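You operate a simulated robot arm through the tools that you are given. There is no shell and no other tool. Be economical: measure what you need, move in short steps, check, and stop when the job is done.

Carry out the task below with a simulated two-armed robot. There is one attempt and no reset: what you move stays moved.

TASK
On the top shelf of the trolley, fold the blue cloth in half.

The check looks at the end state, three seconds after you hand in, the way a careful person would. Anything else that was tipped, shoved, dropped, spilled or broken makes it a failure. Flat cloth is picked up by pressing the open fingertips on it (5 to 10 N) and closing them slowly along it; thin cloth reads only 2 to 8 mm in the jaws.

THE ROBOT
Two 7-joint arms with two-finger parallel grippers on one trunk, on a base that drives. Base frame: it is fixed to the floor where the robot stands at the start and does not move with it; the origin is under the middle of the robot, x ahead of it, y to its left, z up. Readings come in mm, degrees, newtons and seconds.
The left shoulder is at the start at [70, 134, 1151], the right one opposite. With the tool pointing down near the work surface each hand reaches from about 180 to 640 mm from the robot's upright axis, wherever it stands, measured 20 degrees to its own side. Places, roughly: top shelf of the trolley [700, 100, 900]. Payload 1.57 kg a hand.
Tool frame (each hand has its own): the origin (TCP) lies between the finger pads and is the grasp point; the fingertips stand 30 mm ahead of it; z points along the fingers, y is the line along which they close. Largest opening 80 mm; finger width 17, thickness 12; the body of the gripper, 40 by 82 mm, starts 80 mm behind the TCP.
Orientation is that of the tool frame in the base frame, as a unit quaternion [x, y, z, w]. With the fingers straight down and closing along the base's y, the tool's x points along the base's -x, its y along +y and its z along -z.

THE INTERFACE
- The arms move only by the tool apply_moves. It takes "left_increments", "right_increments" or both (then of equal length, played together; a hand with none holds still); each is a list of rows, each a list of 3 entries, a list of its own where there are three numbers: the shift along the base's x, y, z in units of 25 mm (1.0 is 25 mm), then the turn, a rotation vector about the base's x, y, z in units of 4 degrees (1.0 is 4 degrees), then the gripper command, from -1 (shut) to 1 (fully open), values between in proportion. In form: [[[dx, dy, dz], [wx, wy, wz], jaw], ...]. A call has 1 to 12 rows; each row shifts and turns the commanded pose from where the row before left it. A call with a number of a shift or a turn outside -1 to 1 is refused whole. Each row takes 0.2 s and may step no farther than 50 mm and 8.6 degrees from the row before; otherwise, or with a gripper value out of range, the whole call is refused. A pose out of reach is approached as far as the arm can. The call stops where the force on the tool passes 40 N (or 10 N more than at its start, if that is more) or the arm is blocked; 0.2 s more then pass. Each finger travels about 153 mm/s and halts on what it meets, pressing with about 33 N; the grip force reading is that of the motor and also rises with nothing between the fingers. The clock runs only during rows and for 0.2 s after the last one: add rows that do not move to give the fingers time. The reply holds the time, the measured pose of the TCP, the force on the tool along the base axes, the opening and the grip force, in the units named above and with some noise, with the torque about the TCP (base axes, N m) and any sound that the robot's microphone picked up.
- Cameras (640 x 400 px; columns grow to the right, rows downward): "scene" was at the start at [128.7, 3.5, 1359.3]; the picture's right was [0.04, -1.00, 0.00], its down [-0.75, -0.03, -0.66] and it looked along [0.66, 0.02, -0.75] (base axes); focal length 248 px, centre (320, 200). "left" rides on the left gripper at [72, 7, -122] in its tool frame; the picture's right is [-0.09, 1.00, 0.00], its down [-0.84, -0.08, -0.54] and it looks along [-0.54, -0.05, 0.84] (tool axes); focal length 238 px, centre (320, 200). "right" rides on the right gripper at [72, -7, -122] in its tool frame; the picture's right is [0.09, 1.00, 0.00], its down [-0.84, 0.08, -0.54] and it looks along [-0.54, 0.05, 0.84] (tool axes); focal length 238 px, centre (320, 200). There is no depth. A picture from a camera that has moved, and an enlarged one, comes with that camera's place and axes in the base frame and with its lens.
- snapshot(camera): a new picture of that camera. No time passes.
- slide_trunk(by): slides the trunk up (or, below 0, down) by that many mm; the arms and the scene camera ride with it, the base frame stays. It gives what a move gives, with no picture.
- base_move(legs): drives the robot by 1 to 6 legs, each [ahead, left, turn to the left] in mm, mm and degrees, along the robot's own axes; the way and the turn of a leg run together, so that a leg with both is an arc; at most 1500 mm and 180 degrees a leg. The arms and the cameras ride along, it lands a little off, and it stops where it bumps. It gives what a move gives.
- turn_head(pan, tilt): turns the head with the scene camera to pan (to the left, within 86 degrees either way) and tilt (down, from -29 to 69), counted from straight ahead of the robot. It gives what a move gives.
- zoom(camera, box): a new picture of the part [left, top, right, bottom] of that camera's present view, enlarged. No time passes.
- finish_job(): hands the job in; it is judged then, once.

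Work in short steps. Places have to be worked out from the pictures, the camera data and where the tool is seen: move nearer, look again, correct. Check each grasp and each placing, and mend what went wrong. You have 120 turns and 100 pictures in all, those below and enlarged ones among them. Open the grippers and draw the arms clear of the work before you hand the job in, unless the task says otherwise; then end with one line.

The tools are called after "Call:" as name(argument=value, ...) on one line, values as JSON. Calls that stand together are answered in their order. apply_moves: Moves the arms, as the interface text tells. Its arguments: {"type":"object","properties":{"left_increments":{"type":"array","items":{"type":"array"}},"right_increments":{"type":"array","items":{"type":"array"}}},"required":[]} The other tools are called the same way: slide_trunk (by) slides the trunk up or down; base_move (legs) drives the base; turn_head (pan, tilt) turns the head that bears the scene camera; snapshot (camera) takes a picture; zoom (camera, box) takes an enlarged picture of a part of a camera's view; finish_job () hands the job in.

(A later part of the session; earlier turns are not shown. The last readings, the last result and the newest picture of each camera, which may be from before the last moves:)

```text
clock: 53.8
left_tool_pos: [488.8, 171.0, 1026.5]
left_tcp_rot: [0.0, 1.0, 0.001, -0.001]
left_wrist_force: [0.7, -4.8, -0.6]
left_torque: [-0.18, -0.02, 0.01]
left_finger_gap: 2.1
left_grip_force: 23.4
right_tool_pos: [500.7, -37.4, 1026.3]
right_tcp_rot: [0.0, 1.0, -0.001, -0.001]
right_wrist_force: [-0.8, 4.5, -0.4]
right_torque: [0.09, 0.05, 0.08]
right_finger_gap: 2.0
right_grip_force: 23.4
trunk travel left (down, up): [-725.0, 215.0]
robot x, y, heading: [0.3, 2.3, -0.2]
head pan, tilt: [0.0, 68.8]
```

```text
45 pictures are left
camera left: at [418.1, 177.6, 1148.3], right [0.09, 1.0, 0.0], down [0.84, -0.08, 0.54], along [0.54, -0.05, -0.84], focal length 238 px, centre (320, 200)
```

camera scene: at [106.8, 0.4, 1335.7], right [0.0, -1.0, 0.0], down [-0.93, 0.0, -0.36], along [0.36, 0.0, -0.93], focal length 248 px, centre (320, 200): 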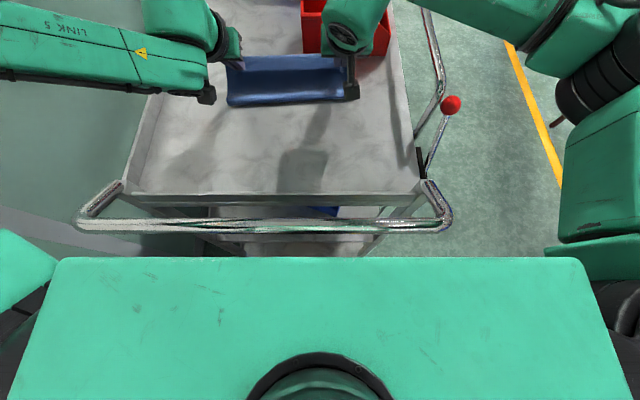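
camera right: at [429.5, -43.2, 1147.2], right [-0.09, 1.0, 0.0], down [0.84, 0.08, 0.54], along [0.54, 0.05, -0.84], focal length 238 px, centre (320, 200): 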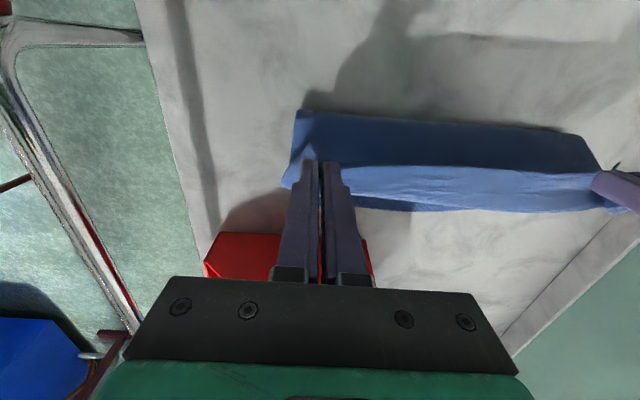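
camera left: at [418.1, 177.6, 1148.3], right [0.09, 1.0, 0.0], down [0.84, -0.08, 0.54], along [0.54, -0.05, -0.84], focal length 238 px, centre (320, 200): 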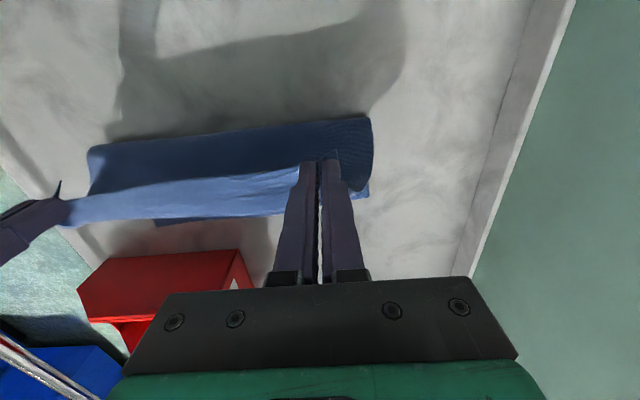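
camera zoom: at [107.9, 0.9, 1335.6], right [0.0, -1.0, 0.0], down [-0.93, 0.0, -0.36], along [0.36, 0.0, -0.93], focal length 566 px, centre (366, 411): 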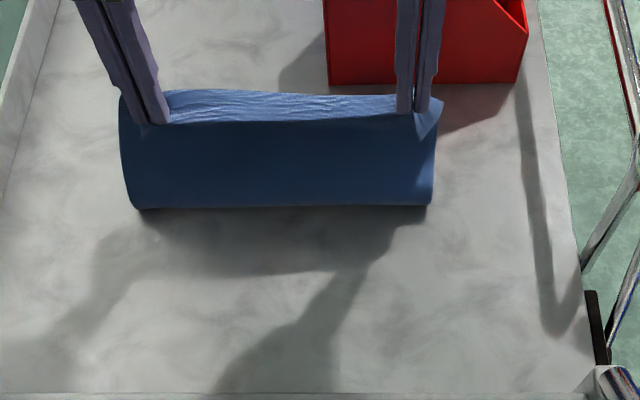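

The cloth hinged again at x≈486, where a leftover wave was when I started. I lay it back flat and this time pull until that wave is gone, even if the far edge slides a little.

Call:
apply_moves(left_increments=[[[-0.8, 0, 0], [0, 0, 0], -1], [[-0.8, 0, -0.2], [0, 0, 0], -1], [[-0.8, 0, -0.4], [0, 0, 0], -1], [[-0.8, 0, -0.5], [0, 0, 0], -1], [[-0.8, 0, -0.6], [0, 0, 0], -1], [[-0.8, 0, -0.6], [0, 0, 0], -1], [[-0.8, 0, -0.6], [0, 0, 0], -1], [[-0.4, 0, -0.5], [0, 0, 0], -1], [[-0.3, 0, -0.2], [0, 0, 0], -1], [[-0.3, 0, 0], [0, 0, 0], -1], [[0, 0, 0], [0, 0, 0], -1]], right_increments=[[[-0.8, 0, 0], [0, 0, 0], -1], [[-0.8, 0, -0.2], [0, 0, 0], -1], [[-0.8, 0, -0.4], [0, 0, 0], -1], [[-0.8, 0, -0.5], [0, 0, 0], -1], [[-0.8, 0, -0.6], [0, 0, 0], -1], [[-0.8, 0, -0.6], [0, 0, 0], -1], [[-0.8, 0, -0.6], [0, 0, 0], -1], [[-0.5, 0, -0.5], [0, 0, 0], -1], [[-0.4, 0, -0.2], [0, 0, 0], -1], [[-0.4, 0, 0], [0, 0, 0], -1], [[0, 0, 0], [0, 0, 0], -1]])

Call:
zoom(camera="scene", box=[160, 20, 440, 195])

```text
clock: 56.2
left_tool_pos: [337.3, 169.2, 937.9]
left_tcp_rot: [-0.001, 1.0, 0.0, -0.003]
left_wrist_force: [0.1, -3.7, 0.5]
left_torque: [-0.09, -0.01, 0.01]
left_finger_gap: 2.2
left_grip_force: 24.0
left hand out of reach, approached as far as the arm can: row 9, 10
right_tool_pos: [328.8, -38.1, 936.7]
right_tcp_rot: [-0.001, 1.0, 0.0, -0.001]
right_wrist_force: [0.2, 4.6, 0.1]
right_torque: [0.12, 0.03, 0.04]
right_finger_gap: 1.9
right_grip_force: 23.7
trunk travel left (down, up): [-725.0, 215.0]
robot x, y, heading: [-1.1, -2.6, -0.1]
head pan, tilt: [0.0, 68.8]
```

```text
2.29 times, centred on (300, 108) of scene
camera zoom: at [106.8, 0.5, 1335.7], right [0.0, -1.0, 0.0], down [-0.93, 0.0, -0.36], along [0.36, 0.0, -0.93], focal length 566 px, centre (366, 411)
```

zoom: 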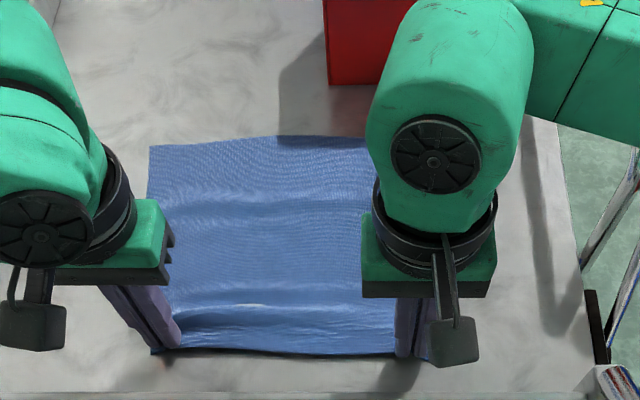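

The wave persists because I've been laying the cloth down slack. I'll lift high enough to peel past the wave, then lay it back down under light tension so it comes out flat.

Call:
apply_moves(left_increments=[[[0.31, 0, 0.7], [0, 0, 0], -1], [[0.31, 0, 0.7], [0, 0, 0], -1], [[0.31, 0, 0.7], [0, 0, 0], -1], [[0.31, 0, 0.7], [0, 0, 0], -1], [[0.31, 0, 0.7], [0, 0, 0], -1], [[0.31, 0, 0.7], [0, 0, 0], -1], [[0.31, 0, 0.7], [0, 0, 0], -1], [[0.31, 0, 0.7], [0, 0, 0], -1], [[0, 0, 0], [0, 0, 0], -1]], right_increments=[[[0.36, 0, 0.7], [0, 0, 0], -1], [[0.36, 0, 0.7], [0, 0, 0], -1], [[0.36, 0, 0.7], [0, 0, 0], -1], [[0.36, 0, 0.7], [0, 0, 0], -1], [[0.36, 0, 0.7], [0, 0, 0], -1], [[0.36, 0, 0.7], [0, 0, 0], -1], [[0.36, 0, 0.7], [0, 0, 0], -1], [[0.36, 0, 0.7], [0, 0, 0], -1], [[0, 0, 0], [0, 0, 0], -1]])

Call:
zoom(camera="scene", box=[160, 20, 440, 195])

```text
clock: 58.2
left_tool_pos: [398.3, 169.7, 1077.0]
left_tcp_rot: [0.0, 1.0, 0.0, -0.001]
left_wrist_force: [-0.3, -3.2, -0.4]
left_torque: [-0.1, 0.01, 0.0]
left_finger_gap: 2.2
left_grip_force: 23.4
right_tool_pos: [400.1, -37.3, 1078.1]
right_tcp_rot: [-0.001, 1.0, 0.001, 0.0]
right_wrist_force: [-0.5, 3.0, 0.3]
right_torque: [0.07, 0.01, -0.02]
right_finger_gap: 2.0
right_grip_force: 23.8
trunk travel left (down, up): [-725.0, 215.0]
robot x, y, heading: [1.3, 2.4, -0.0]
head pan, tilt: [0.0, 68.8]
```

```text
2.29 times, centred on (300, 108) of scene
camera zoom: at [106.5, 0.6, 1335.7], right [0.0, -1.0, 0.0], down [-0.93, 0.0, -0.36], along [0.36, 0.0, -0.93], focal length 566 px, centre (366, 411)
```

zoom: 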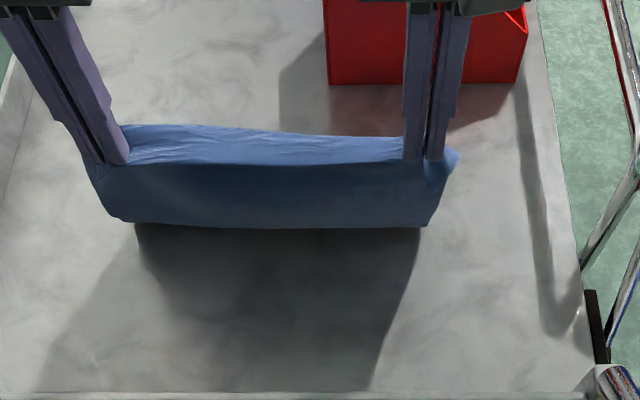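

Now I lay it back down and toward me under light tension.

Call:
apply_moves(left_increments=[[[-0.5, 0, -0.5], [0, 0, 0], -1], [[-0.5, 0, -0.6], [0, 0, 0], -1], [[-0.5, 0, -0.7], [0, 0, 0], -1], [[-0.4, 0, -0.7], [0, 0, 0], -1], [[-0.3, 0, -0.7], [0, 0, 0], -1], [[-0.2, 0, -0.7], [0, 0, 0], -1], [[-0.1, 0, -0.7], [0, 0, 0], -1], [[0, 0, -0.7], [0, 0, 0], -1], [[0, 0, -0.3], [0, 0, 0], -1], [[0, 0, 0], [0, 0, 0], -1]], right_increments=[[[-0.5, 0, -0.5], [0, 0, 0], -1], [[-0.5, 0, -0.6], [0, 0, 0], -1], [[-0.5, 0, -0.7], [0, 0, 0], -1], [[-0.4, 0, -0.7], [0, 0, 0], -1], [[-0.3, 0, -0.7], [0, 0, 0], -1], [[-0.2, 0, -0.7], [0, 0, 0], -1], [[-0.1, 0, -0.7], [0, 0, 0], -1], [[0, 0, -0.7], [0, 0, 0], -1], [[0, 0, -0.3], [0, 0, 0], -1], [[0, 0, 0], [0, 0, 0], -1]])

Call:
zoom(camera="scene", box=[160, 20, 440, 195])

```text
clock: 60.4
left_tool_pos: [335.8, 169.1, 937.4]
left_tcp_rot: [-0.001, 1.0, 0.001, -0.002]
left_wrist_force: [0.0, -3.7, -0.2]
left_torque: [-0.12, -0.01, 0.02]
left_finger_gap: 2.1
left_grip_force: 24.0
right_tool_pos: [337.0, -38.1, 936.3]
right_tcp_rot: [-0.001, 1.0, 0.001, -0.001]
right_wrist_force: [-0.5, 3.8, -0.4]
right_torque: [0.13, 0.01, 0.03]
right_finger_gap: 2.0
right_grip_force: 23.2
trunk travel left (down, up): [-725.0, 215.0]
robot x, y, heading: [1.8, 1.1, -0.2]
head pan, tilt: [0.0, 68.8]
```

```text
2.29 times, centred on (300, 108) of scene
camera zoom: at [106.1, -0.1, 1335.7], right [0.0, -1.0, 0.0], down [-0.93, 0.0, -0.36], along [0.36, 0.0, -0.93], focal length 566 px, centre (366, 411)
```

zoom: 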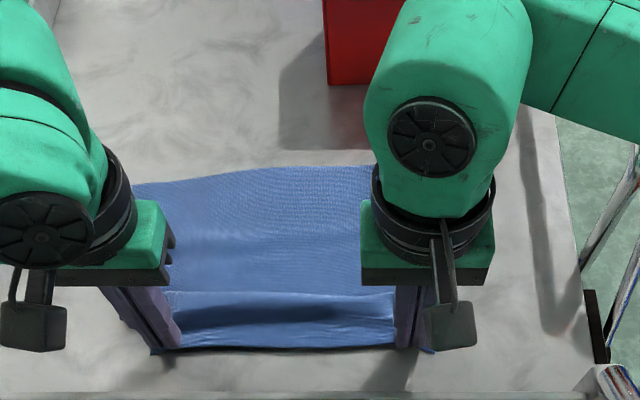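

The far part is now smooth, but the far edge slid toward me (mid ~534). I check the wrist views to locate the far corners before folding.

Call:
snapshot(camera="right")

Call:
snapshot(camera="left")

```text
41 pictures are left
camera right: at [265.2, -44.2, 1057.8], right [-0.09, 1.0, 0.0], down [0.84, 0.08, 0.54], along [0.54, 0.05, -0.84], focal length 238 px, centre (320, 200)
```

right: 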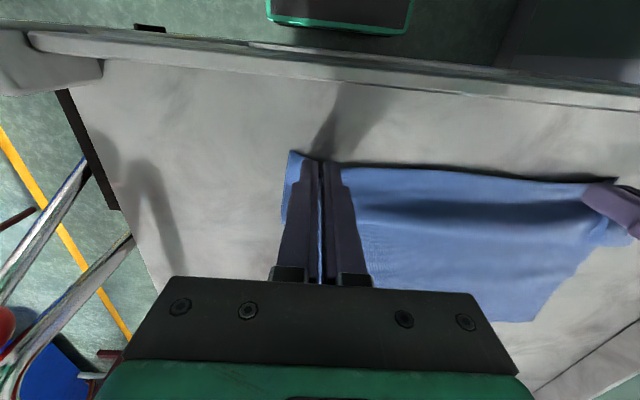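

```text
40 pictures are left
camera left: at [264.4, 176.2, 1060.0], right [0.09, 1.0, 0.0], down [0.84, -0.08, 0.54], along [0.54, -0.05, -0.84], focal length 238 px, centre (320, 200)
```

left: 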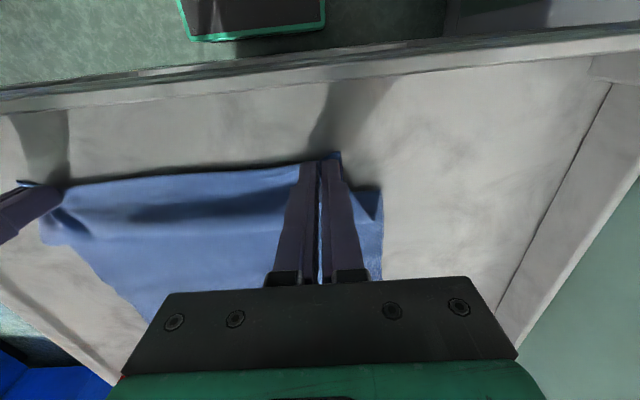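

The far edge is now slanted: far-left corner at ~(510,232), right end at ~(550,-45). Reach is easier here, so I'll fold with that slight rotation, with the fold line through about (387,178) and (415,-28). First I go straight up above the fold line at the half-length height.

Call:
apply_moves(left_increments=[[[0.256, 0.045, 0.54], [0, 0, 0], -1], [[0.256, 0.045, 0.54], [0, 0, 0], -1], [[0.256, 0.045, 0.54], [0, 0, 0], -1], [[0.256, 0.045, 0.54], [0, 0, 0], -1], [[0.256, 0.045, 0.54], [0, 0, 0], -1], [[0.256, 0.045, 0.54], [0, 0, 0], -1], [[0.256, 0.045, 0.54], [0, 0, 0], -1], [[0.256, 0.045, 0.54], [0, 0, 0], -1], [[0, 0, 0], [0, 0, 0], -1]], right_increments=[[[0.39, 0.05, 0.545], [0, 0, 0], -1], [[0.39, 0.05, 0.545], [0, 0, 0], -1], [[0.39, 0.05, 0.545], [0, 0, 0], -1], [[0.39, 0.05, 0.545], [0, 0, 0], -1], [[0.39, 0.05, 0.545], [0, 0, 0], -1], [[0.39, 0.05, 0.545], [0, 0, 0], -1], [[0.39, 0.05, 0.545], [0, 0, 0], -1], [[0.39, 0.05, 0.545], [0, 0, 0], -1], [[0, 0, 0], [0, 0, 0], -1]])

Call:
zoom(camera="scene", box=[160, 20, 440, 195])

Call:
snapshot(camera="left")

Call:
snapshot(camera="right")

```text
clock: 62.4
left_tool_pos: [387.8, 178.4, 1047.1]
left_tcp_rot: [-0.001, 1.0, 0.0, 0.0]
left_wrist_force: [0.9, -5.3, -0.4]
left_torque: [-0.11, -0.01, -0.02]
left_finger_gap: 2.3
left_grip_force: 23.6
right_tool_pos: [416.1, -26.5, 1044.7]
right_tcp_rot: [-0.001, 1.0, 0.0, -0.001]
right_wrist_force: [-0.8, 5.4, -1.0]
right_torque: [0.13, 0.03, 0.06]
right_finger_gap: 1.9
right_grip_force: 24.0
trunk travel left (down, up): [-725.0, 215.0]
robot x, y, heading: [3.0, -0.6, -0.4]
head pan, tilt: [0.0, 68.8]
```

```text
2.29 times, centred on (300, 108) of scene
camera zoom: at [106.5, 0.5, 1335.7], right [0.0, -1.0, 0.0], down [-0.93, 0.0, -0.36], along [0.36, 0.0, -0.93], focal length 566 px, centre (366, 411)
```

zoom: 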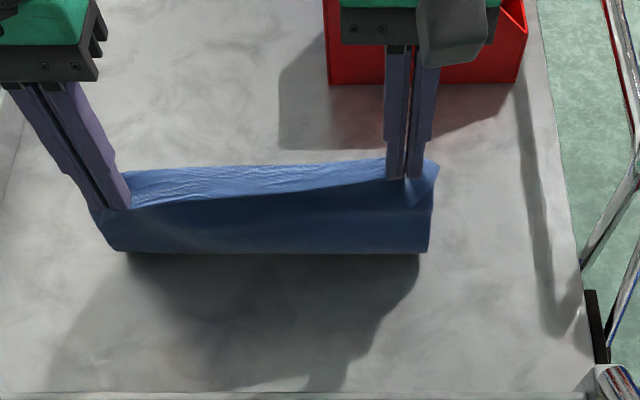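

```text
38 pictures are left
camera left: at [315.5, 185.2, 1168.0], right [0.09, 1.0, 0.0], down [0.84, -0.08, 0.54], along [0.54, -0.05, -0.84], focal length 238 px, centre (320, 200)
```

left: 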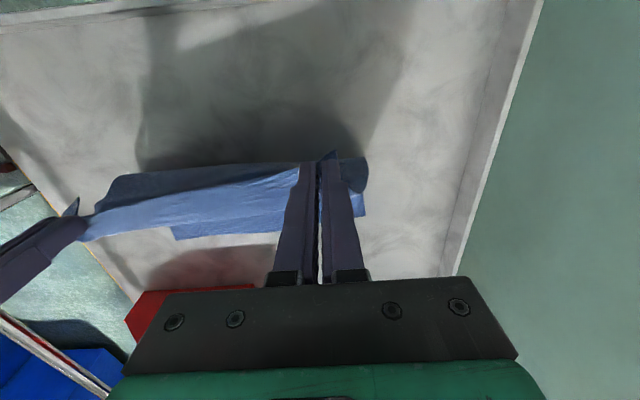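

```text
37 pictures are left
camera right: at [344.0, -33.6, 1166.0], right [-0.09, 1.0, 0.0], down [0.84, 0.08, 0.54], along [0.54, 0.05, -0.84], focal length 238 px, centre (320, 200)
```

right: 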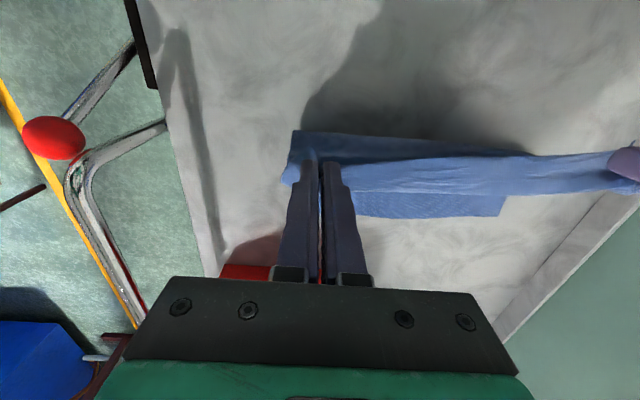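

Peeling still runs ahead (contact at x≈433), because with vertical fingers the cloth leaves the grip pointing forward. Tilting the fingers back toward the robot makes it leave pointing downward, and that is reachable here near the robot. I tilt by ~45° and ease back and down.

Call:
apply_moves(left_increments=[[[0, 0, -0.09], [0, 0.94, 0], -1], [[0, 0, -0.09], [0, 0.94, 0], -1], [[0, 0, -0.09], [0, 0.94, 0], -1], [[0, 0, -0.09], [0, 0.94, 0], -1], [[0, 0, -0.09], [0, 0.94, 0], -1], [[0, 0, -0.09], [0, 0.94, 0], -1], [[0, 0, -0.09], [0, 0.94, 0], -1], [[0, 0, -0.09], [0, 0.94, 0], -1], [[0, 0, -0.09], [0, 0.94, 0], -1], [[0, 0, -0.09], [0, 0.94, 0], -1], [[0, 0, -0.09], [0, 0.94, 0], -1], [[0, 0, -0.09], [0, 0.94, 0], -1]], right_increments=[[[-0.03, 0, -0.09], [0, 0.94, 0], -1], [[-0.03, 0, -0.09], [0, 0.94, 0], -1], [[-0.03, 0, -0.09], [0, 0.94, 0], -1], [[-0.03, 0, -0.09], [0, 0.94, 0], -1], [[-0.03, 0, -0.09], [0, 0.94, 0], -1], [[-0.03, 0, -0.09], [0, 0.94, 0], -1], [[-0.03, 0, -0.09], [0, 0.94, 0], -1], [[-0.03, 0, -0.09], [0, 0.94, 0], -1], [[-0.03, 0, -0.09], [0, 0.94, 0], -1], [[-0.03, 0, -0.09], [0, 0.94, 0], -1], [[-0.03, 0, -0.09], [0, 0.94, 0], -1], [[-0.03, 0, -0.09], [0, 0.94, 0], -1]])

Call:
snapshot(camera="scene")

```text
clock: 65.0
left_tool_pos: [386.7, 180.4, 1020.9]
left_tcp_rot: [-0.001, 0.923, -0.002, -0.384]
left_wrist_force: [1.0, -4.9, -0.6]
left_torque: [-0.09, -0.03, 0.12]
left_finger_gap: 2.1
left_grip_force: 24.0
right_tool_pos: [408.2, -28.7, 1020.5]
right_tcp_rot: [-0.001, 0.923, 0.001, -0.384]
right_wrist_force: [-0.9, 5.3, 0.1]
right_torque: [0.13, 0.0, -0.09]
right_finger_gap: 2.0
right_grip_force: 23.7
trunk travel left (down, up): [-725.0, 215.0]
robot x, y, heading: [-0.9, -2.7, 0.0]
head pan, tilt: [0.0, 68.8]
```

```text
36 pictures are left
camera scene: at [107.2, 1.5, 1335.7], right [0.0, -1.0, 0.0], down [-0.93, 0.0, -0.36], along [0.36, 0.0, -0.93], focal length 248 px, centre (320, 200)
```

scene: 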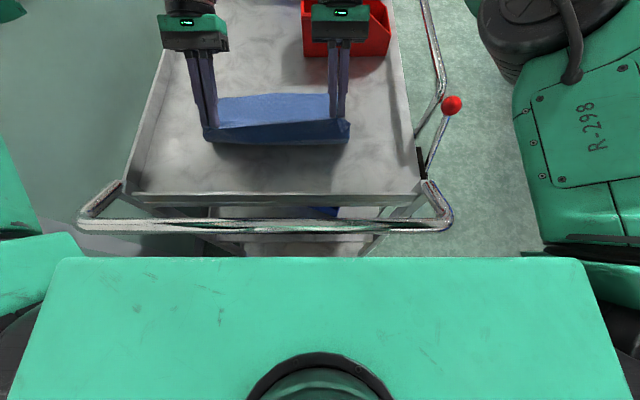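

That works: the base of the sheet retreated to about x=402. I look closer at it and at the bottom layer's far edge.

Call:
zoom(camera="scene", box=[180, 60, 380, 185])

Call:
snapshot(camera="left")

```text
3.20 times, centred on (280, 122) of scene
camera zoom: at [107.2, 1.5, 1335.7], right [0.0, -1.0, 0.0], down [-0.93, 0.0, -0.36], along [0.36, 0.0, -0.93], focal length 793 px, centre (448, 448)
```

zoom: 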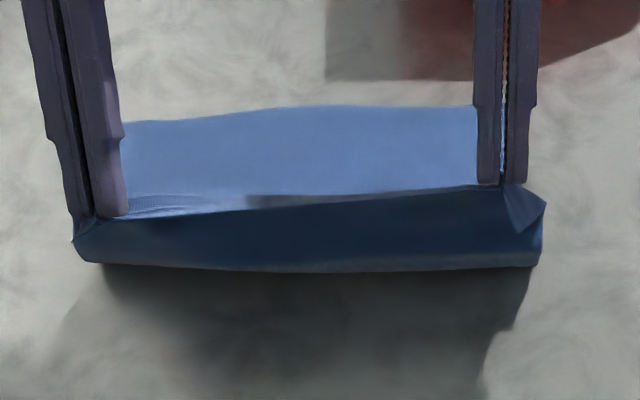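

```text
34 pictures are left
camera left: at [421.7, 186.8, 1156.9], right [0.06, 1.0, -0.07], down [0.97, -0.08, -0.21], along [-0.22, -0.05, -0.97], focal length 238 px, centre (320, 200)
```

left: 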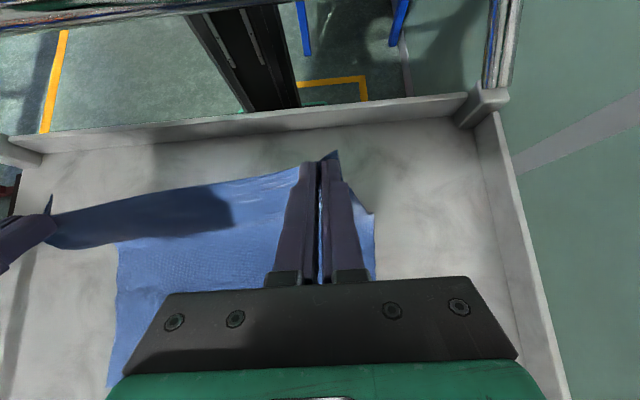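

The bottom layer now spans ~115–137 mm, about half. I swing the edge forward in a moderate arc, keeping the backward tilt as long as reach allows, and check midway.

Call:
apply_moves(left_increments=[[[0.68, 0.04, 0], [0, -0.875, 0], -1], [[0.68, 0.04, 0], [0, -0.875, 0], -1], [[0.36, 0.04, 0.01], [0, -0.833, 0], -1], [[0.36, 0.04, 0.01], [0, -0.833, 0], -1], [[0.36, 0.04, 0.01], [0, -0.833, 0], -1], [[0.52, 0.04, -0.24], [0, -1, 0], -1], [[0.52, 0.04, -0.24], [0, -1, 0], -1]], right_increments=[[[0.68, 0.04, 0], [0, -0.875, 0], -1], [[0.68, 0.04, 0], [0, -0.875, 0], -1], [[0.36, 0.04, 0.01], [0, -0.833, 0], -1], [[0.36, 0.04, 0.01], [0, -0.833, 0], -1], [[0.36, 0.04, 0.01], [0, -0.833, 0], -1], [[0.52, 0.04, -0.24], [0, -1, 0], -1], [[0.52, 0.04, -0.24], [0, -1, 0], -1]])

Call:
zoom(camera="scene", box=[180, 40, 380, 165])

```text
clock: 66.6
left_tool_pos: [463.7, 189.1, 1009.2]
left_tcp_rot: [0.0, 0.984, 0.001, -0.175]
left_wrist_force: [1.4, -10.0, -0.4]
left_torque: [-0.28, -0.06, 0.12]
left_finger_gap: 2.1
left_grip_force: 23.9
left hand out of reach, approached as far as the arm can: row 1, 2
right_tool_pos: [493.4, -19.1, 1007.5]
right_tcp_rot: [0.0, 0.984, 0.0, -0.176]
right_wrist_force: [-2.3, 10.8, -0.2]
right_torque: [0.34, 0.06, 0.01]
right_finger_gap: 2.3
right_grip_force: 23.9
trunk travel left (down, up): [-725.0, 215.0]
robot x, y, heading: [-1.7, -2.0, -0.1]
head pan, tilt: [0.0, 68.8]
```

```text
3.20 times, centred on (280, 102) of scene
camera zoom: at [106.9, 0.7, 1335.7], right [0.0, -1.0, 0.0], down [-0.93, 0.0, -0.36], along [0.36, 0.0, -0.93], focal length 793 px, centre (448, 512)
```

zoom: 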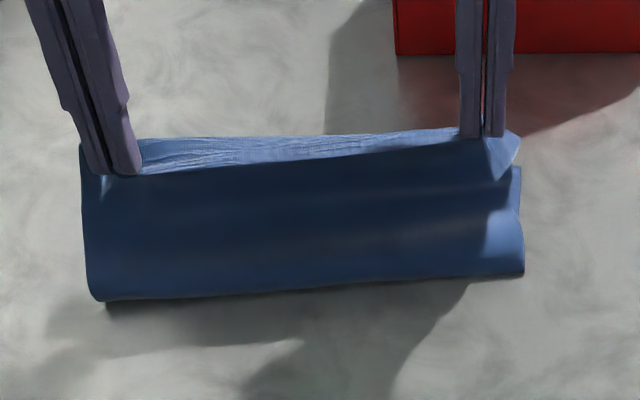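

Once reach forces the tilt back toward vertical, the fold line creeps forward again (425–446). Folding from the far edge toward me needs a forward tilt, which is reachable throughout. So I lay this edge back down and release it, to fold from the far edge instead.

Call:
apply_moves(left_increments=[[[-0.476, -0.044, 0], [0, -0.5, 0], -1], [[-0.476, -0.044, -0.2], [0, -0.5, 0], -1], [[-0.476, -0.044, -0.3], [0, -0.5, 0], -1], [[-0.476, -0.044, -0.3], [0, -0.5, 0], -1], [[-0.476, -0.044, -0.3], [0, -0.5, 0], -1], [[-0.476, -0.044, -0.3], [0, -0.5, 0], -1], [[-0.476, -0.044, -0.4], [0, -0.5, 0], -1], [[-0.476, -0.044, -0.4], [0, -0.5, 0], -1], [[-0.476, -0.044, -0.4], [0, -0.5, 0], -1], [[-0.476, -0.044, -0.3], [0, -0.5, 0], -1], [[0, 0, 0], [0, 0, 0], -1]], right_increments=[[[-0.544, -0.032, 0], [0, -0.5, 0], -1], [[-0.544, -0.032, -0.2], [0, -0.5, 0], -1], [[-0.544, -0.032, -0.3], [0, -0.5, 0], -1], [[-0.544, -0.032, -0.3], [0, -0.5, 0], -1], [[-0.544, -0.032, -0.3], [0, -0.5, 0], -1], [[-0.544, -0.032, -0.3], [0, -0.5, 0], -1], [[-0.544, -0.032, -0.4], [0, -0.5, 0], -1], [[-0.544, -0.032, -0.4], [0, -0.5, 0], -1], [[-0.544, -0.032, -0.4], [0, -0.5, 0], -1], [[-0.544, -0.032, -0.3], [0, -0.5, 0], -1], [[0, 0, 0], [0, 0, 0], -1]])

Call:
apply_moves(left_increments=[[[0, 0, 0], [0, 0, 0], -0.7], [[0, 0, 0], [0, 0, 0], -0.4], [[0, 0, 0], [0, 0, 0], -0.4], [[0, 0, 0.8], [0, 0, 0], -0.4], [[0, 0.3, 0.9], [0, 0, 0], -0.4], [[0.5, 0.3, 0.9], [0, 0, 0], -0.4], [[0.8, 0.3, 0.4], [0, 0, 0], -0.4], [[0.9, 0.3, 0], [0, -0.5, 0], -0.4], [[0.9, 0, 0], [0, -1, 0], -0.4], [[0.9, 0, 0], [0, -1, 0], -0.4], [[0, 0, 0], [0, -1, 0], -0.4], [[0, 0, 0], [0, -1, 0], -0.4]], right_increments=[[[0, 0, 0], [0, 0, 0], -0.7], [[0, 0, 0], [0, 0, 0], -0.4], [[0, 0, 0], [0, 0, 0], -0.4], [[0, 0, 0.8], [0, 0, 0], -0.4], [[0, 0, 0.9], [0, 0, 0], -0.4], [[0.5, 0, 0.9], [0, 0, 0], -0.4], [[0.8, 0, 0.4], [0, 0, 0], -0.4], [[0.9, 0, 0], [0, -0.5, 0], -0.4], [[0.9, 0, 0], [0, -1, 0], -0.4], [[0.9, 0, 0], [0, -1, 0], -0.4], [[0, 0, 0], [0, -1, 0], -0.4], [[0, 0, 0], [0, -1, 0], -0.4]])

Call:
snapshot(camera="scene")

Call:
snapshot(camera="left")

Call:
snapshot(camera="right")

```text
clock: 69.0
left_tool_pos: [345.3, 178.6, 937.6]
left_tcp_rot: [-0.001, 1.0, 0.0, -0.001]
left_wrist_force: [0.7, -3.5, 0.9]
left_torque: [-0.14, -0.03, 0.02]
left_finger_gap: 2.1
left_grip_force: 23.9
right_tool_pos: [358.9, -28.1, 936.8]
right_tcp_rot: [0.0, 1.0, 0.0, -0.002]
right_wrist_force: [-0.6, 3.9, -0.4]
right_torque: [0.1, -0.03, 0.02]
right_finger_gap: 2.0
right_grip_force: 23.5
trunk travel left (down, up): [-725.0, 215.0]
robot x, y, heading: [-0.6, 2.2, 0.2]
head pan, tilt: [0.0, 68.8]
```

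```text
clock: 71.6
left_tool_pos: [444.1, 209.3, 1010.5]
left_tcp_rot: [0.0, 0.988, 0.0, 0.156]
left_wrist_force: [0.1, -0.3, 0.0]
left_torque: [0.0, -0.02, -0.03]
left_finger_gap: 24.0
left_grip_force: 0.1
right_tool_pos: [456.5, -28.6, 1010.9]
right_tcp_rot: [0.0, 0.988, 0.0, 0.156]
right_wrist_force: [0.6, 0.6, 0.0]
right_torque: [0.0, 0.0, -0.02]
right_finger_gap: 23.9
right_grip_force: 0.1
trunk travel left (down, up): [-725.0, 215.0]
robot x, y, heading: [1.0, 1.2, -0.1]
head pan, tilt: [0.0, 68.8]
```

```text
32 pictures are left
camera scene: at [105.4, 0.7, 1335.8], right [0.0, -1.0, 0.0], down [-0.93, 0.0, -0.36], along [0.36, 0.0, -0.93], focal length 248 px, centre (320, 200)
```

scene: 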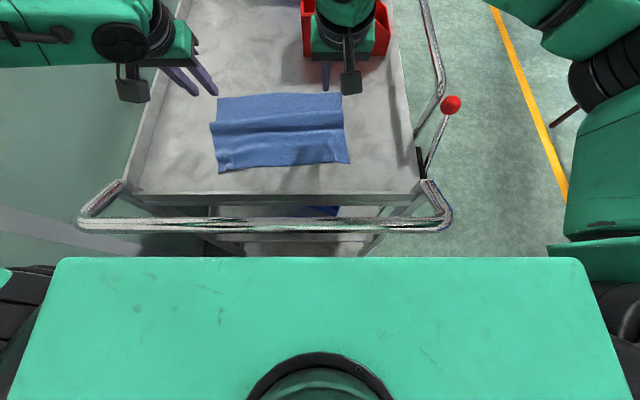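

```text
31 pictures are left
camera left: at [338.0, 216.3, 1105.7], right [0.09, 1.0, 0.03], down [0.63, -0.08, 0.77], along [0.77, -0.05, -0.63], focal length 238 px, centre (320, 200)
```

left: 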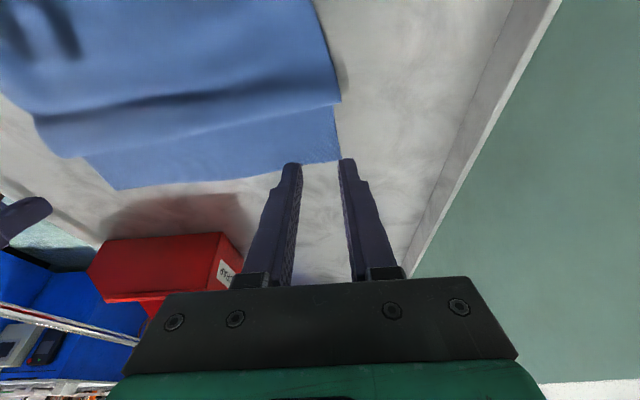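

```text
30 pictures are left
camera right: at [350.6, -35.0, 1103.6], right [-0.09, 1.0, -0.03], down [0.63, 0.08, 0.77], along [0.77, 0.05, -0.63], focal length 238 px, centre (320, 200)
```

right: 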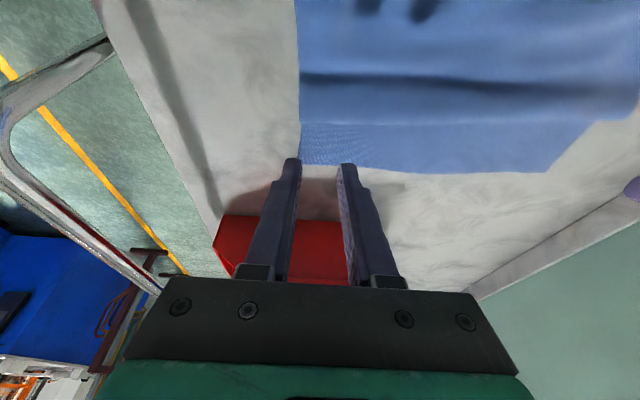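

The far corners are now at (521,229) and (537,-48), with a wave in the middle. I place both grippers, vertical, just inside the far corners; then I can drag the cloth forward to straighten it and fold toward me.

Call:
apply_moves(left_increments=[[[0.46, -0.047, -0.43], [0, 0.75, 0], -0.4], [[0.46, -0.047, -0.43], [0, 0.75, 0], -0.4], [[0.46, -0.047, -0.43], [0, 0.75, 0], -0.4], [[0.46, -0.047, -0.43], [0, 0.75, 0], -0.4], [[0.46, -0.047, -0.43], [0, 0.75, 0], -0.4], [[0.46, -0.047, -0.43], [0, 0.75, 0], -0.4], [[0, 0, -0.3], [0, 0, 0], -0.4], [[0, 0, 0], [0, 0, 0], -0.4]], right_increments=[[[0.463, 0.05, -0.43], [0, 0.75, 0], -0.4], [[0.463, 0.05, -0.43], [0, 0.75, 0], -0.4], [[0.463, 0.05, -0.43], [0, 0.75, 0], -0.4], [[0.463, 0.05, -0.43], [0, 0.75, 0], -0.4], [[0.463, 0.05, -0.43], [0, 0.75, 0], -0.4], [[0.463, 0.05, -0.43], [0, 0.75, 0], -0.4], [[0, 0, -0.3], [0, 0, 0], -0.4], [[0, 0, 0], [0, 0, 0], -0.4]])

Call:
zoom(camera="left", box=[220, 90, 460, 240])

Call:
zoom(camera="right", box=[200, 90, 440, 240])

```text
clock: 73.4
left_tool_pos: [513.4, 201.7, 938.3]
left_tcp_rot: [0.0, 1.0, 0.001, -0.002]
left_wrist_force: [0.3, 0.0, 0.6]
left_torque: [0.0, 0.0, 0.04]
left_finger_gap: 23.9
left_grip_force: 0.1
right_tool_pos: [527.4, -20.2, 936.9]
right_tcp_rot: [0.0, 1.0, 0.0, -0.001]
right_wrist_force: [-0.4, -0.2, -0.8]
right_torque: [-0.02, 0.02, -0.02]
right_finger_gap: 23.9
right_grip_force: 0.0
trunk travel left (down, up): [-725.0, 215.0]
robot x, y, heading: [-1.0, -1.3, -0.0]
head pan, tilt: [0.0, 68.8]
```

```text
2.67 times, centred on (340, 165) of left
camera zoom: at [441.7, 208.7, 1061.1], right [0.09, 1.0, 0.0], down [0.84, -0.08, 0.54], along [0.54, -0.05, -0.84], focal length 636 px, centre (267, 293)
```

zoom: 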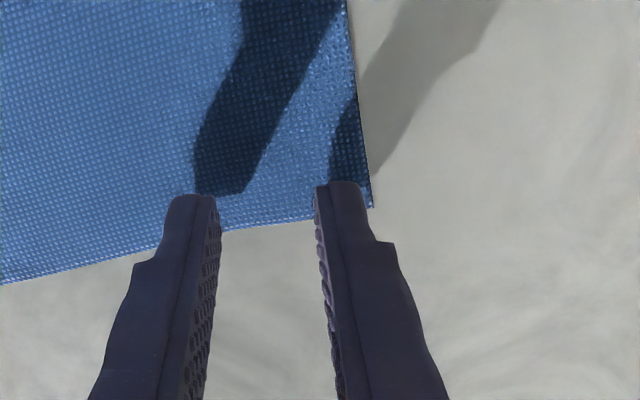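

```text
2.67 times, centred on (320, 165) of right
camera zoom: at [455.4, -27.2, 1059.1], right [-0.09, 1.0, 0.0], down [0.84, 0.08, 0.54], along [0.54, 0.05, -0.84], focal length 636 px, centre (320, 293)
```

zoom: 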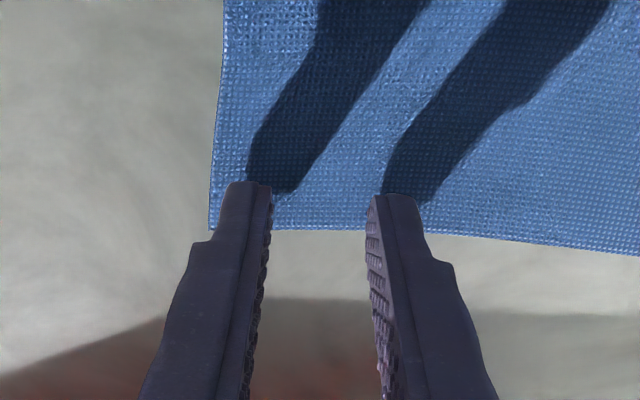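

Well aligned. I press down to contact.

Call:
apply_moves(left_increments=[[[0, 0.04, -0.15], [0, 0, 0], -0.4], [[0, 0, -0.13], [0, 0, 0], -0.4], [[0, 0, 0], [0, 0, 0], -0.4]], right_increments=[[[0.08, -0.12, -0.1], [0, 0, 0], -0.4], [[0, 0, -0.13], [0, 0, 0], -0.4], [[0, 0, 0], [0, 0, 0], -0.4]])

```text
clock: 74.2
left_tool_pos: [514.6, 202.9, 932.0]
left_tcp_rot: [-0.001, 1.0, 0.0, -0.001]
left_wrist_force: [0.0, -0.1, 1.2]
left_torque: [0.0, -0.02, -0.02]
left_finger_gap: 24.1
left_grip_force: 0.0
right_tool_pos: [531.2, -24.5, 932.5]
right_tcp_rot: [-0.001, 1.0, 0.0, -0.002]
right_wrist_force: [-0.4, -0.7, -0.2]
right_torque: [0.03, -0.02, 0.0]
right_finger_gap: 24.0
right_grip_force: 0.1
trunk travel left (down, up): [-725.0, 215.0]
robot x, y, heading: [3.9, -0.3, -0.2]
head pan, tilt: [0.0, 68.8]
```

Call:
apply_moves(left_increments=[[[0, 0, -0.045], [0, 0, 0], -0.4], [[0, 0, 0], [0, 0, 0], -0.4]], right_increments=[[[0, 0, -0.06], [0, 0, 0], -0.4], [[0, 0, 0], [0, 0, 0], -0.4]])

```text
clock: 74.8
left_tool_pos: [514.2, 203.0, 931.5]
left_tcp_rot: [0.0, 1.0, 0.0, -0.001]
left_wrist_force: [0.2, 1.0, 0.7]
left_torque: [0.02, 0.01, 0.0]
left_finger_gap: 24.0
left_grip_force: 0.0
right_tool_pos: [526.7, -23.8, 931.2]
right_tcp_rot: [-0.001, 1.0, 0.0, -0.001]
right_wrist_force: [0.0, -0.3, 4.4]
right_torque: [0.01, -0.04, 0.0]
right_finger_gap: 24.0
right_grip_force: 0.0
trunk travel left (down, up): [-725.0, 215.0]
robot x, y, heading: [0.1, -0.8, -0.1]
head pan, tilt: [0.0, 68.8]
```

Call:
apply_moves(left_increments=[[[0, 0, -0.07], [0, 0, 0], -0.4], [[0, 0, 0], [0, 0, 0], -0.4]], right_increments=[[[0, 0, -0.03], [0, 0, 0], -0.4], [[0, 0, 0], [0, 0, 0], -0.4]])

```text
clock: 75.4
left_tool_pos: [513.8, 202.3, 931.6]
left_tcp_rot: [-0.001, 1.0, 0.0, 0.0]
left_wrist_force: [1.7, 0.7, 10.9]
left_torque: [0.02, -0.08, -0.01]
left_finger_gap: 24.1
left_grip_force: 0.0
right_tool_pos: [527.1, -24.1, 931.4]
right_tcp_rot: [0.0, 1.0, 0.0, -0.001]
right_wrist_force: [1.4, 1.1, 5.5]
right_torque: [0.02, 0.02, -0.01]
right_finger_gap: 24.1
right_grip_force: 0.1
trunk travel left (down, up): [-725.0, 215.0]
robot x, y, heading: [2.1, 1.3, 0.1]
head pan, tilt: [0.0, 68.8]
```

Both press properly (11 N and 6 N). I close slowly.

Call:
apply_moves(left_increments=[[[0, 0, 0], [0, 0, 0], -0.46], [[0, 0, 0], [0, 0, 0], -0.52], [[0, 0, 0], [0, 0, 0], -0.58], [[0, 0, 0], [0, 0, 0], -0.64], [[0, 0, 0], [0, 0, 0], -0.7], [[0, 0, 0], [0, 0, 0], -0.76], [[0, 0, 0], [0, 0, 0], -0.82], [[0, 0, 0], [0, 0, 0], -0.88], [[0, 0, 0], [0, 0, 0], -0.94], [[0, 0, 0], [0, 0, 0], -1], [[0, 0, 0], [0, 0, 0], -1], [[0, 0, 0], [0, 0, 0], -1]], right_increments=[[[0, 0, -0.02], [0, 0, 0], -0.46], [[0, 0, 0], [0, 0, 0], -0.52], [[0, 0, 0], [0, 0, 0], -0.58], [[0, 0, 0], [0, 0, 0], -0.64], [[0, 0, 0], [0, 0, 0], -0.7], [[0, 0, 0], [0, 0, 0], -0.76], [[0, 0, 0], [0, 0, 0], -0.82], [[0, 0, 0], [0, 0, 0], -0.88], [[0, 0, 0], [0, 0, 0], -0.94], [[0, 0, 0], [0, 0, 0], -1], [[0, 0, 0], [0, 0, 0], -1], [[0, 0, 0], [0, 0, 0], -1]])

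```text
clock: 78.0
left_tool_pos: [512.1, 200.7, 932.0]
left_tcp_rot: [0.0, 1.0, 0.001, 0.0]
left_wrist_force: [-0.1, -1.5, 10.7]
left_torque: [-0.05, -0.01, 0.06]
left_finger_gap: 1.8
left_grip_force: 23.7
right_tool_pos: [525.6, -25.7, 930.4]
right_tcp_rot: [0.0, 1.0, 0.0, 0.0]
right_wrist_force: [0.2, 0.1, 12.5]
right_torque: [0.03, 0.01, 0.0]
right_finger_gap: 0.0
right_grip_force: 21.2
trunk travel left (down, up): [-725.0, 215.0]
robot x, y, heading: [2.2, -1.8, -0.3]
head pan, tilt: [0.0, 68.8]
```

The left holds; the right slipped. I lift the right, reopen, shift 10 mm inward and press again.

Call:
apply_moves(right_increments=[[[0, 0, 0.3], [0, 0, 0], -1], [[0, 0.4, 0], [0, 0, 0], -0.4], [[-0.1, 0, 0], [0, 0, 0], -0.4], [[0, 0, -0.2], [0, 0, 0], -0.4], [[0, 0, -0.1], [0, 0, 0], -0.4], [[0, 0, 0], [0, 0, 0], -0.4]])

Call:
zoom(camera="right", box=[200, 90, 440, 240])

```text
clock: 79.4
left_tool_pos: [512.0, 202.1, 931.8]
left_tcp_rot: [-0.001, 1.0, 0.002, 0.0]
left_wrist_force: [-0.3, 1.2, 16.2]
left_torque: [-0.02, 0.1, -0.04]
left_finger_gap: 2.2
left_grip_force: 23.8
right_tool_pos: [523.9, -15.8, 931.9]
right_tcp_rot: [0.0, 1.0, 0.001, 0.0]
right_wrist_force: [0.0, -0.2, 2.4]
right_torque: [-0.07, 0.01, -0.02]
right_finger_gap: 24.1
right_grip_force: 0.0
trunk travel left (down, up): [-725.0, 215.0]
robot x, y, heading: [1.0, -1.0, -0.1]
head pan, tilt: [0.0, 68.8]
```

```text
2.67 times, centred on (320, 165) of right
camera zoom: at [451.4, -21.6, 1052.6], right [-0.09, 1.0, 0.0], down [0.84, 0.08, 0.54], along [0.54, 0.05, -0.84], focal length 636 px, centre (320, 293)
```

zoom: 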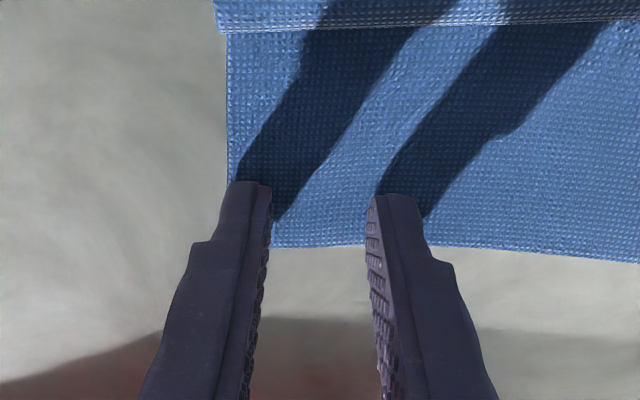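

Call:
apply_moves(right_increments=[[[0, 0.15, -0.02], [0, 0, 0], -0.4], [[0, 0, -0.05], [0, 0, 0], -0.4], [[0, 0, 0], [0, 0, 0], -0.4]])

```text
clock: 80.2
left_tool_pos: [510.0, 202.5, 930.9]
left_tcp_rot: [0.0, 1.0, 0.001, 0.0]
left_wrist_force: [1.5, -0.6, 6.5]
left_torque: [0.01, -0.01, 0.0]
left_finger_gap: 2.2
left_grip_force: 23.3
right_tool_pos: [523.2, -12.2, 931.7]
right_tcp_rot: [0.001, 1.0, 0.0, 0.002]
right_wrist_force: [3.0, -3.0, 24.0]
right_torque: [-0.34, -0.07, 0.04]
right_finger_gap: 24.8
right_grip_force: 0.7
trunk travel left (down, up): [-725.0, 215.0]
robot x, y, heading: [-2.1, -1.3, -0.1]
head pan, tilt: [0.0, 68.8]
```

24 N is too much, so I ease up ~1 mm and then close.

Call:
apply_moves(right_increments=[[[0, 0, 0.05], [0, 0, 0], -0.4], [[0, 0, 0], [0, 0, 0], -0.4]])

```text
clock: 80.8
left_tool_pos: [511.8, 203.2, 931.0]
left_tcp_rot: [0.0, 1.0, 0.001, 0.001]
left_wrist_force: [0.0, -1.2, 4.6]
left_torque: [-0.04, -0.04, -0.02]
left_finger_gap: 2.0
left_grip_force: 23.7
right_tool_pos: [523.5, -11.7, 931.6]
right_tcp_rot: [0.0, 1.0, 0.001, 0.001]
right_wrist_force: [4.2, -2.0, 25.4]
right_torque: [-0.19, -0.13, -0.02]
right_finger_gap: 24.2
right_grip_force: 0.1
trunk travel left (down, up): [-725.0, 215.0]
robot x, y, heading: [-1.9, -1.6, -0.2]
head pan, tilt: [0.0, 68.8]
```

Call:
apply_moves(right_increments=[[[0, 0, 0.08], [0, 0, 0], -0.4], [[0, 0, 0], [0, 0, 0], -0.4]])

```text
clock: 81.4
left_tool_pos: [512.6, 202.1, 931.3]
left_tcp_rot: [-0.001, 1.0, 0.0, 0.0]
left_wrist_force: [-2.3, 0.0, 12.8]
left_torque: [0.0, 0.08, 0.0]
left_finger_gap: 2.1
left_grip_force: 23.8
right_tool_pos: [523.4, -12.3, 930.9]
right_tcp_rot: [-0.001, 1.0, 0.0, -0.001]
right_wrist_force: [0.3, 0.7, 5.0]
right_torque: [0.01, -0.03, 0.05]
right_finger_gap: 24.2
right_grip_force: 0.4
trunk travel left (down, up): [-725.0, 215.0]
robot x, y, heading: [2.7, 0.1, -0.1]
head pan, tilt: [0.0, 68.8]
```

Now at about 5 N. I add a touch and close slowly.

Call:
apply_moves(right_increments=[[[0, 0, -0.03], [0, 0, 0], -0.46], [[0, 0, 0], [0, 0, 0], -0.52], [[0, 0, 0], [0, 0, 0], -0.58], [[0, 0, 0], [0, 0, 0], -0.64], [[0, 0, 0], [0, 0, 0], -0.7], [[0, 0, 0], [0, 0, 0], -0.76], [[0, 0, 0], [0, 0, 0], -0.82], [[0, 0, 0], [0, 0, 0], -0.88], [[0, 0, 0], [0, 0, 0], -0.94], [[0, 0, 0], [0, 0, 0], -1], [[0, 0, 0], [0, 0, 0], -1], [[0, 0, 0], [0, 0, 0], -1]])

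Call:
snapshot(camera="right")

```text
clock: 84.0
left_tool_pos: [512.0, 202.3, 932.9]
left_tcp_rot: [0.0, 1.0, 0.0, 0.0]
left_wrist_force: [-2.2, 0.1, 15.8]
left_torque: [-0.02, 0.09, 0.01]
left_finger_gap: 2.1
left_grip_force: 23.6
right_tool_pos: [524.6, -12.1, 931.6]
right_tcp_rot: [0.0, 1.0, 0.0, -0.001]
right_wrist_force: [0.7, 2.7, 0.9]
right_torque: [0.04, -0.01, 0.01]
right_finger_gap: 2.2
right_grip_force: 23.9
trunk travel left (down, up): [-725.0, 215.0]
robot x, y, heading: [-1.9, 0.9, -0.1]
head pan, tilt: [0.0, 68.8]
```

```text
26 pictures are left
camera right: at [451.5, -17.9, 1052.9], right [-0.09, 1.0, 0.0], down [0.84, 0.08, 0.54], along [0.54, 0.05, -0.84], focal length 238 px, centre (320, 200)
```

right: 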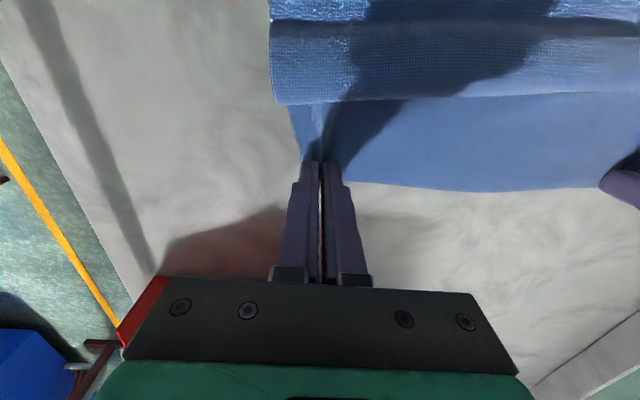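

Both hands hold the far edge. I drag it forward (and 30 mm right), low and tilting the fingers forward, which straightens the trailing cloth.

Call:
apply_moves(left_increments=[[[0, 0, 0.3], [0, 0, 0], -1], [[0.31, -0.11, 0], [0, -0.68, 0], -1], [[0.31, -0.11, 0], [0, -0.68, 0], -1], [[0.31, -0.11, 0], [0, -0.68, 0], -1], [[0.31, -0.11, 0], [0, -0.68, 0], -1], [[0.31, -0.11, 0], [0, -0.68, 0], -1], [[0.31, -0.11, 0], [0, -0.68, 0], -1], [[0.31, -0.11, 0], [0, -0.68, 0], -1], [[0.31, -0.11, -0.05], [0, -0.68, 0], -1], [[0.31, -0.11, -0.05], [0, -0.68, 0], -1], [[0.31, -0.11, -0.05], [0, -0.68, 0], -1], [[0.31, -0.11, -0.05], [0, -0.68, 0], -1]], right_increments=[[[0, 0, 0.3], [0, 0, 0], -1], [[0.265, -0.11, 0], [0, -0.68, 0], -1], [[0.265, -0.11, 0], [0, -0.68, 0], -1], [[0.265, -0.11, 0], [0, -0.68, 0], -1], [[0.265, -0.11, 0], [0, -0.68, 0], -1], [[0.265, -0.11, 0], [0, -0.68, 0], -1], [[0.265, -0.11, 0], [0, -0.68, 0], -1], [[0.265, -0.11, 0], [0, -0.68, 0], -1], [[0.265, -0.11, -0.05], [0, -0.68, 0], -1], [[0.265, -0.11, -0.05], [0, -0.68, 0], -1], [[0.265, -0.11, -0.05], [0, -0.68, 0], -1], [[0.265, -0.11, -0.05], [0, -0.68, 0], -1]])

Call:
snapshot(camera="scene")

```text
clock: 86.6
left_tool_pos: [600.1, 171.2, 933.4]
left_tcp_rot: [0.0, 0.966, 0.0, 0.257]
left_wrist_force: [0.2, -0.3, 1.7]
left_torque: [-0.02, 0.02, 0.01]
left_finger_gap: 1.9
left_grip_force: 23.9
right_tool_pos: [597.9, -40.4, 933.2]
right_tcp_rot: [0.0, 0.967, 0.001, 0.256]
right_wrist_force: [-1.3, -0.3, 2.3]
right_torque: [0.01, -0.01, 0.0]
right_finger_gap: 2.3
right_grip_force: 23.8
trunk travel left (down, up): [-725.0, 215.0]
robot x, y, heading: [0.7, -2.5, -0.1]
head pan, tilt: [0.0, 68.8]
```

```text
25 pictures are left
camera scene: at [105.6, 0.5, 1335.9], right [0.0, -1.0, 0.0], down [-0.93, 0.0, -0.36], along [0.36, 0.0, -0.93], focal length 248 px, centre (320, 200)
```

scene: 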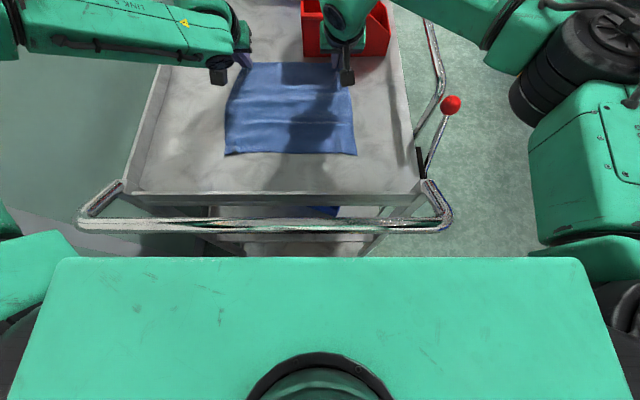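

The cloth is now straight and flat: near edge at x≈375, far edge ~622. I fold toward the robot with increasing forward tilt (to ~65°), staying within a ~106 mm radius of the midline.

Call:
apply_moves(left_increments=[[[-0.365, 0, 0.303], [0, -0.86, 0], -1], [[-0.365, 0, 0.303], [0, -0.86, 0], -1], [[-0.365, 0, 0.303], [0, -0.86, 0], -1], [[-0.55, 0, 0.546], [0, -1, 0], -1], [[-0.55, 0, 0.546], [0, -1, 0], -1], [[-0.54, 0, 0.41], [0, -0.875, 0], -1], [[-0.54, 0, 0.41], [0, -0.875, 0], -1], [[-0.54, 0, 0.22], [0, -0.875, 0], -1], [[-0.54, 0, 0.22], [0, -0.875, 0], -1], [[-0.51, 0, 0.014], [0, -0.375, 0], -1], [[-0.51, 0, 0.014], [0, -0.375, 0], -1]], right_increments=[[[-0.365, 0, 0.303], [0, -0.86, 0], -1], [[-0.365, 0, 0.303], [0, -0.86, 0], -1], [[-0.365, 0, 0.303], [0, -0.86, 0], -1], [[-0.55, 0, 0.546], [0, -1, 0], -1], [[-0.55, 0, 0.546], [0, -1, 0], -1], [[-0.54, 0, 0.41], [0, -0.875, 0], -1], [[-0.54, 0, 0.41], [0, -0.875, 0], -1], [[-0.54, 0, 0.22], [0, -0.875, 0], -1], [[-0.54, 0, 0.22], [0, -0.875, 0], -1], [[-0.51, 0, 0.014], [0, -0.375, 0], -1], [[-0.51, 0, 0.014], [0, -0.375, 0], -1]])

Call:
snapshot(camera="scene")

Call:
snapshot(camera="left")

```text
clock: 89.0
left_tool_pos: [483.8, 175.9, 1014.5]
left_tcp_rot: [0.0, 0.85, -0.001, 0.527]
left_wrist_force: [-1.1, -6.3, -0.1]
left_torque: [-0.11, -0.01, -0.16]
left_finger_gap: 2.0
left_grip_force: 24.2
left hand out of reach, approached as far as the arm can: row 10, 11
right_tool_pos: [465.0, -41.1, 1017.2]
right_tcp_rot: [0.0, 0.843, 0.001, 0.538]
right_wrist_force: [0.6, 6.9, -1.0]
right_torque: [0.06, -0.02, 0.17]
right_finger_gap: 1.9
right_grip_force: 23.5
trunk travel left (down, up): [-725.0, 215.0]
robot x, y, heading: [-1.0, -0.6, -0.0]
head pan, tilt: [0.0, 68.8]
```

```text
24 pictures are left
camera scene: at [106.4, 0.5, 1335.7], right [0.0, -1.0, 0.0], down [-0.93, 0.0, -0.36], along [0.36, 0.0, -0.93], focal length 248 px, centre (320, 200)
```

scene: 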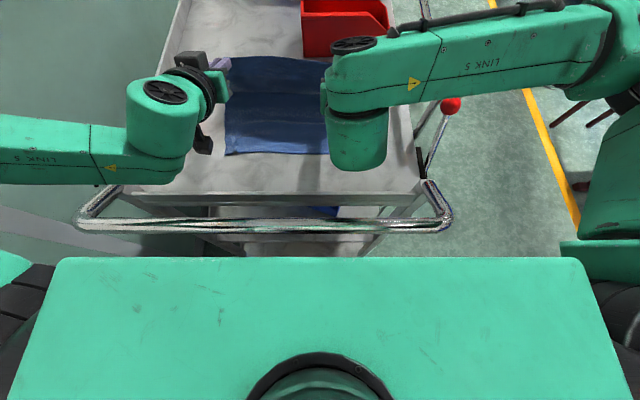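

```text
23 pictures are left
camera left: at [341.7, 184.2, 1004.2], right [0.04, 1.0, 0.08], down [-0.11, -0.08, 0.99], along [0.99, -0.05, 0.11], focal length 238 px, centre (320, 200)
```

left: 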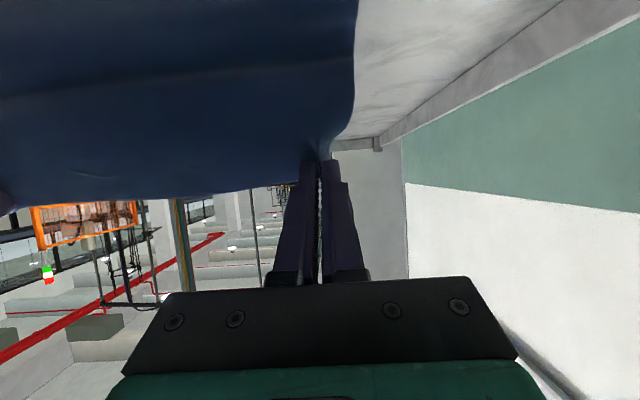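

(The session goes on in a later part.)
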